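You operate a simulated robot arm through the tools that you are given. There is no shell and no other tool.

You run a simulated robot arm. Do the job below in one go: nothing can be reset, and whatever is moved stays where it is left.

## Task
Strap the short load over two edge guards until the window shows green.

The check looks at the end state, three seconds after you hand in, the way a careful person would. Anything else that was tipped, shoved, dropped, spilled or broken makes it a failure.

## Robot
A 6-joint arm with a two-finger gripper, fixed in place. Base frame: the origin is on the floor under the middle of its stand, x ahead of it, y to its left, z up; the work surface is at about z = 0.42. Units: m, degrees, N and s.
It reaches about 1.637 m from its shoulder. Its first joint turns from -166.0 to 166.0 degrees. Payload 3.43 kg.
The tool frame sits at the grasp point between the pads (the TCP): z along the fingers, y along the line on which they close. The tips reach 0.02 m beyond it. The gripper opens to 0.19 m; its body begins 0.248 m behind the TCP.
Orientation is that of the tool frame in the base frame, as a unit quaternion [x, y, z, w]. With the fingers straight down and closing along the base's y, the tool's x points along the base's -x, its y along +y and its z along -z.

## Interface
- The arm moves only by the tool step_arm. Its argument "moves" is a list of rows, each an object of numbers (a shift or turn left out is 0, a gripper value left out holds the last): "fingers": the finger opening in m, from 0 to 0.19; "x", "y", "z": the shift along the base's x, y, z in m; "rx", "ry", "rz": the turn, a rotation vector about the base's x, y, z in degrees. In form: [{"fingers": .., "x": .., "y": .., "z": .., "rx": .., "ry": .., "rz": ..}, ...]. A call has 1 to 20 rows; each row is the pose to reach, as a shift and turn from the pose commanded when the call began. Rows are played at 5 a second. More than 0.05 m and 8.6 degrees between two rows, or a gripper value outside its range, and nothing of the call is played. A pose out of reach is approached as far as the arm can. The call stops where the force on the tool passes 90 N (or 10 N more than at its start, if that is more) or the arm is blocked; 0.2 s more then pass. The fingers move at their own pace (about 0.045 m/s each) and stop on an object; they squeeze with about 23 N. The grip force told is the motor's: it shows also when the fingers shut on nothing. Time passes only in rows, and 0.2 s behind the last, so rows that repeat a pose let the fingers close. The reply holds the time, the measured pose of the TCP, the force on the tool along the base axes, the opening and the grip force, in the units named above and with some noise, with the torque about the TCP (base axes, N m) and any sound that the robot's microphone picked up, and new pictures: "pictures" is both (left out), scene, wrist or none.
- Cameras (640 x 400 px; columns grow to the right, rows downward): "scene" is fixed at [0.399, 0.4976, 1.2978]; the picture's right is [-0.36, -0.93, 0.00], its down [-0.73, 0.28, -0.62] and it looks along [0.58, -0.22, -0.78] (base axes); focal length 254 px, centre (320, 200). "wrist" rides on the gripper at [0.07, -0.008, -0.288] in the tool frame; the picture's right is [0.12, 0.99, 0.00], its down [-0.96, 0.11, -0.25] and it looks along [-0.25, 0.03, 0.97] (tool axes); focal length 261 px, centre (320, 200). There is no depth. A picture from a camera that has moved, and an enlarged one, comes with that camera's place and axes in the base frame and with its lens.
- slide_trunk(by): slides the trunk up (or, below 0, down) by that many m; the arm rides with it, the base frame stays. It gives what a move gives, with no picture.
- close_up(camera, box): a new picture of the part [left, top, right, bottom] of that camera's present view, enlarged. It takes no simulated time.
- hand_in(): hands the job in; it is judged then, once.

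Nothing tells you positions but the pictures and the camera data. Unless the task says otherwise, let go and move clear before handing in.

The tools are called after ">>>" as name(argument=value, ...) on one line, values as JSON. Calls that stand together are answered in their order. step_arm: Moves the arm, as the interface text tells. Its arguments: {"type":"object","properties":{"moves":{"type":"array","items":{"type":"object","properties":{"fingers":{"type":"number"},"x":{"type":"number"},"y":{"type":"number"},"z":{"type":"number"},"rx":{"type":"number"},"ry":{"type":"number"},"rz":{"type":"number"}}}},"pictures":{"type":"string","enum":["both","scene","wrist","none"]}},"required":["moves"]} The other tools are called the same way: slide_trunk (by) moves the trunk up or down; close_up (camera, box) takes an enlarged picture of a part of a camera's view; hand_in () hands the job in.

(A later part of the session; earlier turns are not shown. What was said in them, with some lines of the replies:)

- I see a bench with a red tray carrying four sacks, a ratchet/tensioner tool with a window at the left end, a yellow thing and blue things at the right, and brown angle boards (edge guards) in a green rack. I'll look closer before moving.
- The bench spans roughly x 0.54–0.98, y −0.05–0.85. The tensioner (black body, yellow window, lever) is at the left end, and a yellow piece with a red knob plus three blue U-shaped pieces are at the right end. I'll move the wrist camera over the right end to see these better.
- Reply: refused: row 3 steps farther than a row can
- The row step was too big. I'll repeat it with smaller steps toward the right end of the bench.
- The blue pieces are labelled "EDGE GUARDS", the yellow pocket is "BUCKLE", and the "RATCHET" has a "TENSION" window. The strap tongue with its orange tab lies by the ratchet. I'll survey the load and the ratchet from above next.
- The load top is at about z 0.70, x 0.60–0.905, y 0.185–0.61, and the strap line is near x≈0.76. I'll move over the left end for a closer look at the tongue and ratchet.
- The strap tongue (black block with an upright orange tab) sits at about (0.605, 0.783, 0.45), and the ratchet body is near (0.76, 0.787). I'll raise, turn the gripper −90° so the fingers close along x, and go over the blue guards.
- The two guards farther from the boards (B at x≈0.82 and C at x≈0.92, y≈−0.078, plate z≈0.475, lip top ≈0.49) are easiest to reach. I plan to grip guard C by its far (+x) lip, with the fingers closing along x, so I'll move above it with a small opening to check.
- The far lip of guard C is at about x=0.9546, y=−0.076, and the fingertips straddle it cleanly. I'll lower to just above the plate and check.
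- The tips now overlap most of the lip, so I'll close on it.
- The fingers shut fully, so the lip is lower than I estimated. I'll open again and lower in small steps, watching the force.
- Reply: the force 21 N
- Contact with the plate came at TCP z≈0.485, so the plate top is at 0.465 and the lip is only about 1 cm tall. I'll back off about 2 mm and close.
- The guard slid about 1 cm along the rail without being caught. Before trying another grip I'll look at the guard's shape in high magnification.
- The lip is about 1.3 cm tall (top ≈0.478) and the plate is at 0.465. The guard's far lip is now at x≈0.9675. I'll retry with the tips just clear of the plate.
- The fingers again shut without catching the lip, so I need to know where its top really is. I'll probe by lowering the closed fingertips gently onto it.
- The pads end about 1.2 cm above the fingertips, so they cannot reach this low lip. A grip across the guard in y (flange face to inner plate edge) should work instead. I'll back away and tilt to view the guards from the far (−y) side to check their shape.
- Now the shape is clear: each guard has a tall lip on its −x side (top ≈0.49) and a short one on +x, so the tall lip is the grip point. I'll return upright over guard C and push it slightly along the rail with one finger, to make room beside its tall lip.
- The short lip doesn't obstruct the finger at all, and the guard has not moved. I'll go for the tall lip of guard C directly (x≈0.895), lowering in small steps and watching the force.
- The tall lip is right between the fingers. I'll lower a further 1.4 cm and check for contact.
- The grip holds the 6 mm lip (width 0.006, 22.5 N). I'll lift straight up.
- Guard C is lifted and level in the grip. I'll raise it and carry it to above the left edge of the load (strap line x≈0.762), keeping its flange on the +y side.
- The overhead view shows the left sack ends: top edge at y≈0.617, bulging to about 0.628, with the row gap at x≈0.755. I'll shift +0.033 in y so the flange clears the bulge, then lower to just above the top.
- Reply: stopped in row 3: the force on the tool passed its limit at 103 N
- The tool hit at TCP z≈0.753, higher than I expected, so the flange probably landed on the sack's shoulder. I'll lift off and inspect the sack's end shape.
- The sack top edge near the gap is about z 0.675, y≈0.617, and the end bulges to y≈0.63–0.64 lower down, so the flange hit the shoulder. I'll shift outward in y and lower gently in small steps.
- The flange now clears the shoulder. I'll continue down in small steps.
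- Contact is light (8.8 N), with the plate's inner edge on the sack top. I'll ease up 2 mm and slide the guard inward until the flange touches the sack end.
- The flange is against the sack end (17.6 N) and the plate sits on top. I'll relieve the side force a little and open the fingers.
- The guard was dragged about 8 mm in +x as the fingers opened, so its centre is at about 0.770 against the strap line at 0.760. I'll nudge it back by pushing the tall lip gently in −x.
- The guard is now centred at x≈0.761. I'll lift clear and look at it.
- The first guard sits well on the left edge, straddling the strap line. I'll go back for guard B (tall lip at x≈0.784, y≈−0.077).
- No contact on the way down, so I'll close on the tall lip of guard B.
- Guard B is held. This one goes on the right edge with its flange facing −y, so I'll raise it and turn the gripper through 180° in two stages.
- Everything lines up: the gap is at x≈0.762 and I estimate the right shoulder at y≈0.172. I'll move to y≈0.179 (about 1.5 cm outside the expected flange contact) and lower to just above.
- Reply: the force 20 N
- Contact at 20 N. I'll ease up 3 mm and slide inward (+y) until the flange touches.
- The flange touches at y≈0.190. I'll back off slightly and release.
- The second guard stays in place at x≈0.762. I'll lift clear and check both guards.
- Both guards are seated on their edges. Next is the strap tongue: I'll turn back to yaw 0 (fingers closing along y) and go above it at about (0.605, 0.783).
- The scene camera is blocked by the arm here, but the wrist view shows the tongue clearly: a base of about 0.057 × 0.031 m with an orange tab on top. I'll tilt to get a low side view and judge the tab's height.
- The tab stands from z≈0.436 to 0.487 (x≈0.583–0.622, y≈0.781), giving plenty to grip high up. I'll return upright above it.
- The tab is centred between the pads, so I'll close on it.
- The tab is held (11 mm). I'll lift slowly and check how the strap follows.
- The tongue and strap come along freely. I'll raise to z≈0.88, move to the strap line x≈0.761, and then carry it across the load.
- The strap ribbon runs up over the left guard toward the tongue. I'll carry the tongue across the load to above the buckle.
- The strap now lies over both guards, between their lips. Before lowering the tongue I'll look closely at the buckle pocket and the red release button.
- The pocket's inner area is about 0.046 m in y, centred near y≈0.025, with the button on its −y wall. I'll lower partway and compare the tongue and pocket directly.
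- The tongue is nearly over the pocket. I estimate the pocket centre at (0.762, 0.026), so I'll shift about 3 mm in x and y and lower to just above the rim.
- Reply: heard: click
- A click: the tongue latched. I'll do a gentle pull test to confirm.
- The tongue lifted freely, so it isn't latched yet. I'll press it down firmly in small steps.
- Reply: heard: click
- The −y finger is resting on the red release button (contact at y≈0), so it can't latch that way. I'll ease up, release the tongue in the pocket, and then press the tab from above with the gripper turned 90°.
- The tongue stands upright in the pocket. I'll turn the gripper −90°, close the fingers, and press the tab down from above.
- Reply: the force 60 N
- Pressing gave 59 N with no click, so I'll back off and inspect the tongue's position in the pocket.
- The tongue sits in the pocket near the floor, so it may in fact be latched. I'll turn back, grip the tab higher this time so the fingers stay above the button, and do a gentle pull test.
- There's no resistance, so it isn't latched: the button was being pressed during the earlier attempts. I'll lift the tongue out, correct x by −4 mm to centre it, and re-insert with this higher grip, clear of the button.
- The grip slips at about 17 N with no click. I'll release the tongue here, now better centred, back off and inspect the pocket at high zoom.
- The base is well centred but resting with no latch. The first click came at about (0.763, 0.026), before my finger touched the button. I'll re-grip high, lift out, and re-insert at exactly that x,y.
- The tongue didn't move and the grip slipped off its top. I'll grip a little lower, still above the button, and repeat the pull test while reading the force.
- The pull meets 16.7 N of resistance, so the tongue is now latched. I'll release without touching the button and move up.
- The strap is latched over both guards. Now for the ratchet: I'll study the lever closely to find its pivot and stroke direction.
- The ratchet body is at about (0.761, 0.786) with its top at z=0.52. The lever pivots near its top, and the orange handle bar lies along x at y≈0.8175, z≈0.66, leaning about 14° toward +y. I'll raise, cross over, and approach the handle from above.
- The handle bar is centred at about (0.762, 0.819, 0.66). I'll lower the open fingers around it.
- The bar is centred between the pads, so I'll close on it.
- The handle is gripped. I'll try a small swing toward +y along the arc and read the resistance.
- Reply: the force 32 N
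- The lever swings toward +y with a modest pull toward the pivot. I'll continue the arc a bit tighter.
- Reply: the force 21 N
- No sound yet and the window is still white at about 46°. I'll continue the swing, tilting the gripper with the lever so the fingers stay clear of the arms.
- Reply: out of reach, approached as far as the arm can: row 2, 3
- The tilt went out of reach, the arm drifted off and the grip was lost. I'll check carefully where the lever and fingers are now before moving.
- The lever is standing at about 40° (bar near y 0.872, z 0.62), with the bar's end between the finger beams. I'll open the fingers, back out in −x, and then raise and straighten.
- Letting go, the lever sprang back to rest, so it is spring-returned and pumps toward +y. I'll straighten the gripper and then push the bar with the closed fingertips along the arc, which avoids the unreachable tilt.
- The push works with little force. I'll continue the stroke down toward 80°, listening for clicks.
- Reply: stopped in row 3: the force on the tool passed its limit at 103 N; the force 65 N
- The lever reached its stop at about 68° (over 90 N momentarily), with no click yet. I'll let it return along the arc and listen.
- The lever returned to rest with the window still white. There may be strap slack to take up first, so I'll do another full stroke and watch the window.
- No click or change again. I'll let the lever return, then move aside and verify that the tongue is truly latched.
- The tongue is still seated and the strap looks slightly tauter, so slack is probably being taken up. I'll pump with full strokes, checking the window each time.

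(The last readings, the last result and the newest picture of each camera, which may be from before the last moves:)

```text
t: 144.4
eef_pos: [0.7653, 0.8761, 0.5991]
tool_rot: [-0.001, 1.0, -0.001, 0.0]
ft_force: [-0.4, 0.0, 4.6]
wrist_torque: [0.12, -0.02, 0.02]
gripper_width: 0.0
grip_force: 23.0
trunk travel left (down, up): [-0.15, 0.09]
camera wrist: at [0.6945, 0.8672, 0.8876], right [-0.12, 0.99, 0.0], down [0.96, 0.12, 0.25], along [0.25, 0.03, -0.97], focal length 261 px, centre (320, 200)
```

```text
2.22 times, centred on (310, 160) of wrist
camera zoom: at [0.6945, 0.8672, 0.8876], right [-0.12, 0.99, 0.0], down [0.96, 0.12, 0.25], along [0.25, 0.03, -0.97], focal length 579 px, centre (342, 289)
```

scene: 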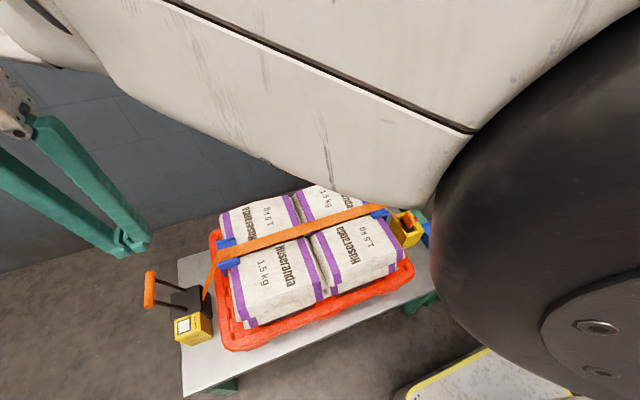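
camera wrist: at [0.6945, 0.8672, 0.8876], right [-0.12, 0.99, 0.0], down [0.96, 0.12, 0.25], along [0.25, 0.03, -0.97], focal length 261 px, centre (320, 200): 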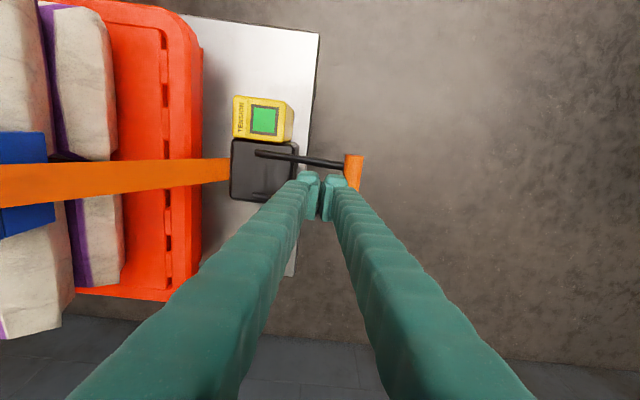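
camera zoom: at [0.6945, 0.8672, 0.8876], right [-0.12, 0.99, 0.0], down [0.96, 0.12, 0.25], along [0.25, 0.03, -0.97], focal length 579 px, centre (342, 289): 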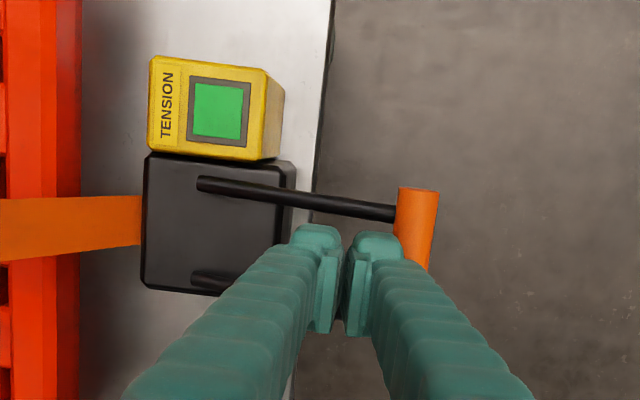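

The window shows green, so no more pumping. I'll let the lever return gently along the arc and move clear.

>>> step_arm(moves=[{"y": -0.006, "z": 0.0135}, {"y": -0.0115, "z": 0.0225}, {"y": -0.0165, "z": 0.0302}, {"y": -0.022, "z": 0.0372}, {"y": -0.0275, "z": 0.0439}, {"y": -0.034, "z": 0.0505}, {"y": -0.04, "z": 0.0562}, {"y": -0.047, "z": 0.0618}, {"y": -0.054, "z": 0.0669}, {"y": -0.0615, "z": 0.0715}, {"y": -0.069, "z": 0.0758}, {"y": -0.077, "z": 0.0795}, {"y": -0.085, "z": 0.0827}, {"y": -0.092, "z": 0.085}, {"y": -0.0994, "z": 0.0871}, {"y": -0.107, "z": 0.0885}, {"y": -0.115, "z": 0.1}], pictures="wrist")

>>> close_up(camera="wrist", box=[240, 90, 440, 250])

```text
t: 148.0
eef_pos: [0.7659, 0.7612, 0.6983]
tool_rot: [0.0, 1.0, -0.001, 0.0]
ft_force: [-0.4, -0.1, -0.5]
wrist_torque: [-0.02, 0.01, -0.03]
gripper_width: 0.0001
grip_force: 22.1
trunk travel left (down, up): [-0.15, 0.09]
camera wrist: at [0.6953, 0.7521, 0.9876], right [-0.12, 0.99, 0.0], down [0.96, 0.12, 0.25], along [0.25, 0.03, -0.97], focal length 261 px, centre (320, 200)
```

wrist: 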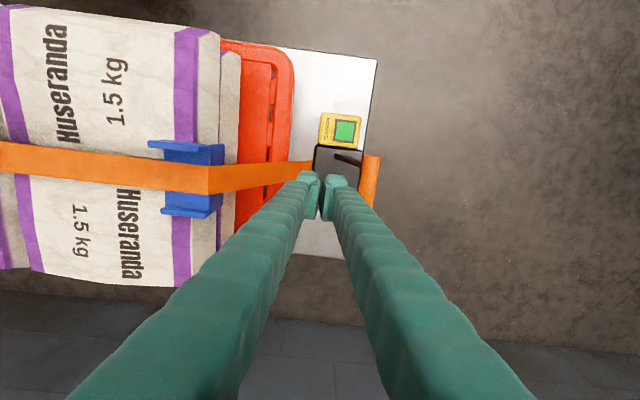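

```text
2.50 times, centred on (340, 170) of wrist
camera zoom: at [0.6953, 0.7521, 0.9876], right [-0.12, 0.99, 0.0], down [0.96, 0.12, 0.25], along [0.25, 0.03, -0.97], focal length 652 px, centre (270, 275)
```

zoom: 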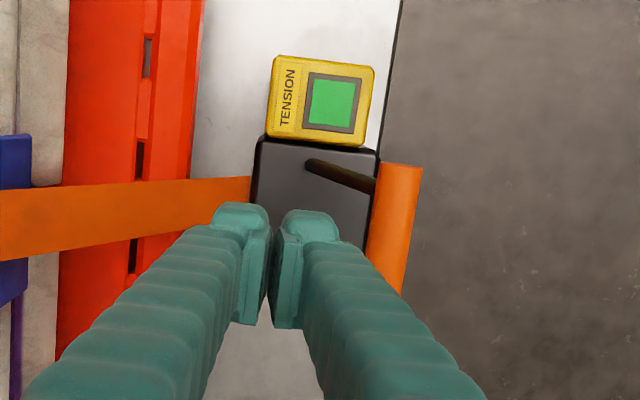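

The window stays green with the lever back at rest. I'll move the arm up and away to inspect the whole scene.

>>> step_arm(moves=[{"z": 0.045}, {"z": 0.09}, {"z": 0.135}, {"z": 0.18}, {"z": 0.225}, {"z": 0.25, "y": -0.04}, {"z": 0.27, "y": -0.085}, {"z": 0.28, "y": -0.13}, {"z": 0.28, "y": -0.178}, {"z": 0.28, "y": -0.226}, {"z": 0.28, "y": -0.274}, {"z": 0.28, "y": -0.322}, {"z": 0.28, "y": -0.37}, {"z": 0.28, "y": -0.418}, {"z": 0.28, "y": -0.466}, {"z": 0.28, "y": -0.514}, {"z": 0.28, "y": -0.562}, {"z": 0.28, "y": -0.61}, {"z": 0.28, "y": -0.64}], pictures="both")

>>> close_up(camera="scene", box=[130, 170, 450, 370])

>>> close_up(camera="scene", box=[355, 180, 445, 255])

>>> close_up(camera="scene", box=[140, 225, 270, 350])

```text
t: 152.0
eef_pos: [0.7652, 0.12, 0.9772]
tool_rot: [0.0, 1.0, 0.0, -0.001]
ft_force: [0.2, 0.1, -0.7]
wrist_torque: [-0.14, -0.01, 0.01]
gripper_width: 0.0
grip_force: 23.1
trunk travel left (down, up): [-0.15, 0.09]
camera wrist: at [0.6944, 0.1122, 1.2674], right [-0.12, 0.99, 0.0], down [0.96, 0.12, 0.25], along [0.25, 0.03, -0.97], focal length 261 px, centre (320, 200)
```

scene: 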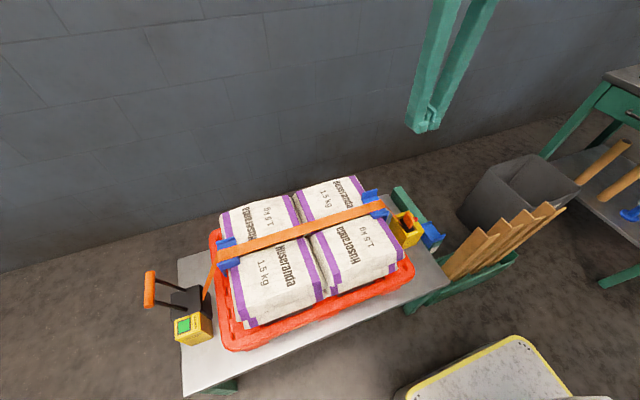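
wrist: 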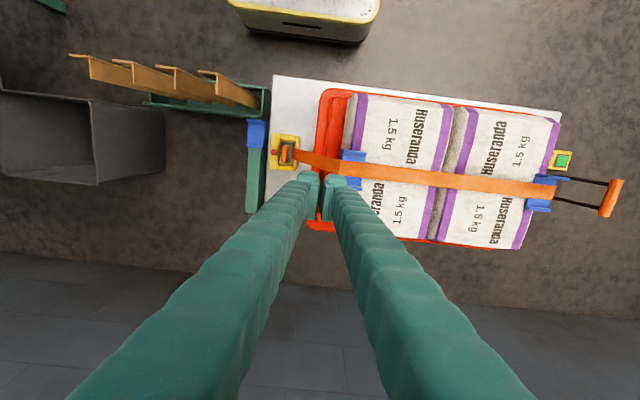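

```text
2.00 times, centred on (290, 270) of scene
camera zoom: at [0.399, 0.4976, 1.2978], right [-0.36, -0.93, 0.0], down [-0.73, 0.28, -0.62], along [0.58, -0.22, -0.78], focal length 509 px, centre (380, 60)
```

zoom: 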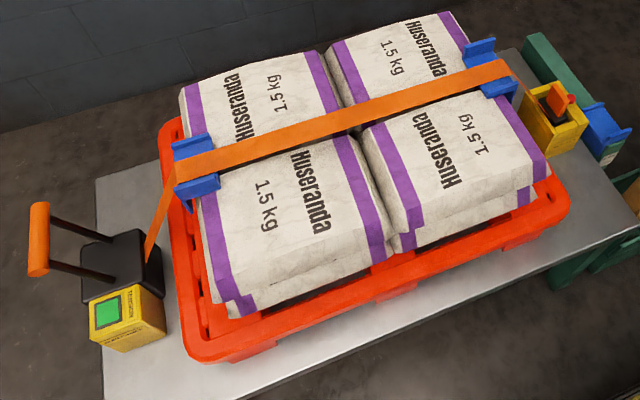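

```text
5.33 times, centred on (400, 218) of scene
camera zoom: at [0.399, 0.4976, 1.2978], right [-0.36, -0.93, 0.0], down [-0.73, 0.28, -0.62], along [0.58, -0.22, -0.78], focal length 1357 px, centre (-107, 107)
```

zoom: 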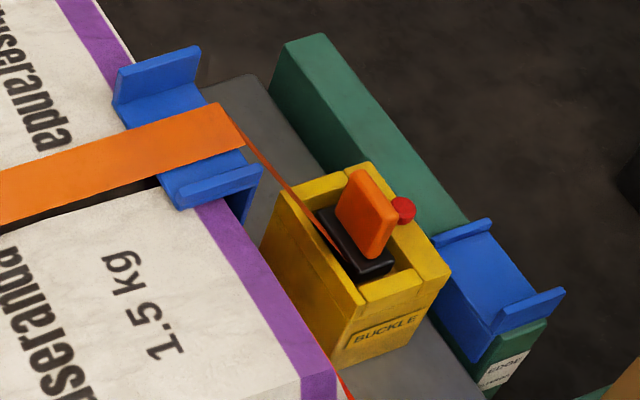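

```text
3.20 times, centred on (205, 288) of scene
camera zoom: at [0.399, 0.4976, 1.2978], right [-0.36, -0.93, 0.0], down [-0.73, 0.28, -0.62], along [0.58, -0.22, -0.78], focal length 814 px, centre (688, -80)
```

zoom: 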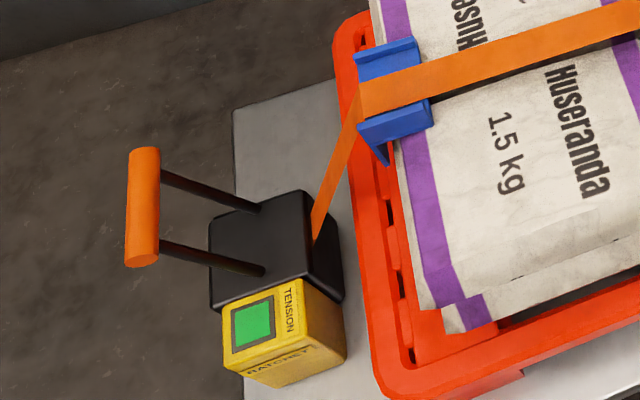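

All is in place: the window is green, the strap lies over both blue guards between their lips, the tongue is latched, and the lever is at rest. I'll retract a little further and confirm the green holds.

>>> step_arm(moves=[{"x": -0.04, "z": 0.02}, {"x": -0.08, "z": 0.04}, {"x": -0.1, "z": 0.05}, {"x": -0.1, "z": 0.05}, {"x": -0.1, "z": 0.05}, {"x": -0.1, "z": 0.05}, {"x": -0.1, "z": 0.05}, {"x": -0.1, "z": 0.05}], pictures="scene")

>>> close_up(camera="scene", box=[130, 170, 450, 370])

```text
t: 153.8
eef_pos: [0.6645, 0.1203, 1.0298]
tool_rot: [0.0, 1.0, 0.0, 0.0]
ft_force: [0.7, 0.2, -0.3]
wrist_torque: [0.01, 0.0, -0.01]
gripper_width: 0.0
grip_force: 23.4
trunk travel left (down, up): [-0.15, 0.09]
```

scene: 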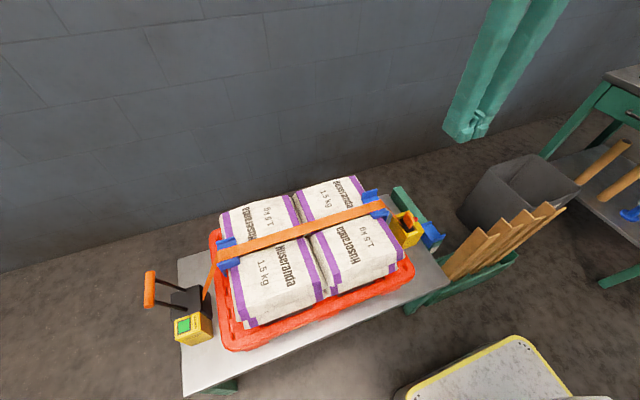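

```text
2.00 times, centred on (290, 270) of scene
camera zoom: at [0.399, 0.4976, 1.2978], right [-0.36, -0.93, 0.0], down [-0.73, 0.28, -0.62], along [0.58, -0.22, -0.78], focal length 509 px, centre (380, 60)
```

zoom: 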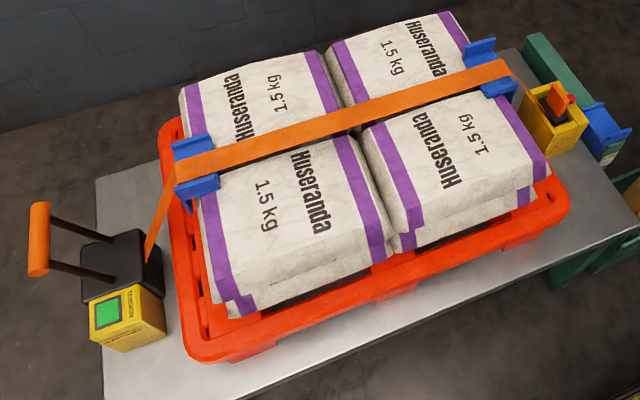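

The window is still green, the strap runs over both seated guards into the buckle, nothing else has been disturbed, and the arm is clear. I'm handing in.

>>> hand_in()

```text
The job is handed in.
```

I strapped the load over two blue edge guards, and the tension window was green when I handed in. I haven't seen the result of the check.

- **Guards:** one sits on the left top edge of the load and one on the right, with the strap lying between their lips. The third guard is still on its rail.
- **Buckle:** the first attempts didn't latch because my finger was resting on the red release button. I re-inserted the tongue with a higher grip. I heard no click that time, but it then held against a pull of about 17 N.
- **Tension:** the window turned green on the third full lever stroke, and I stopped there. The lever is back at rest.
- **Knocks along the way:**
    - I hit the load at about 103 N while placing the first guard.
    - I pushed the lever against its end stop at about the same force.
    - I lost my grip on the lever once, and it sprang back.

    In the last pictures the load, the ratchet and everything around them looked in place.
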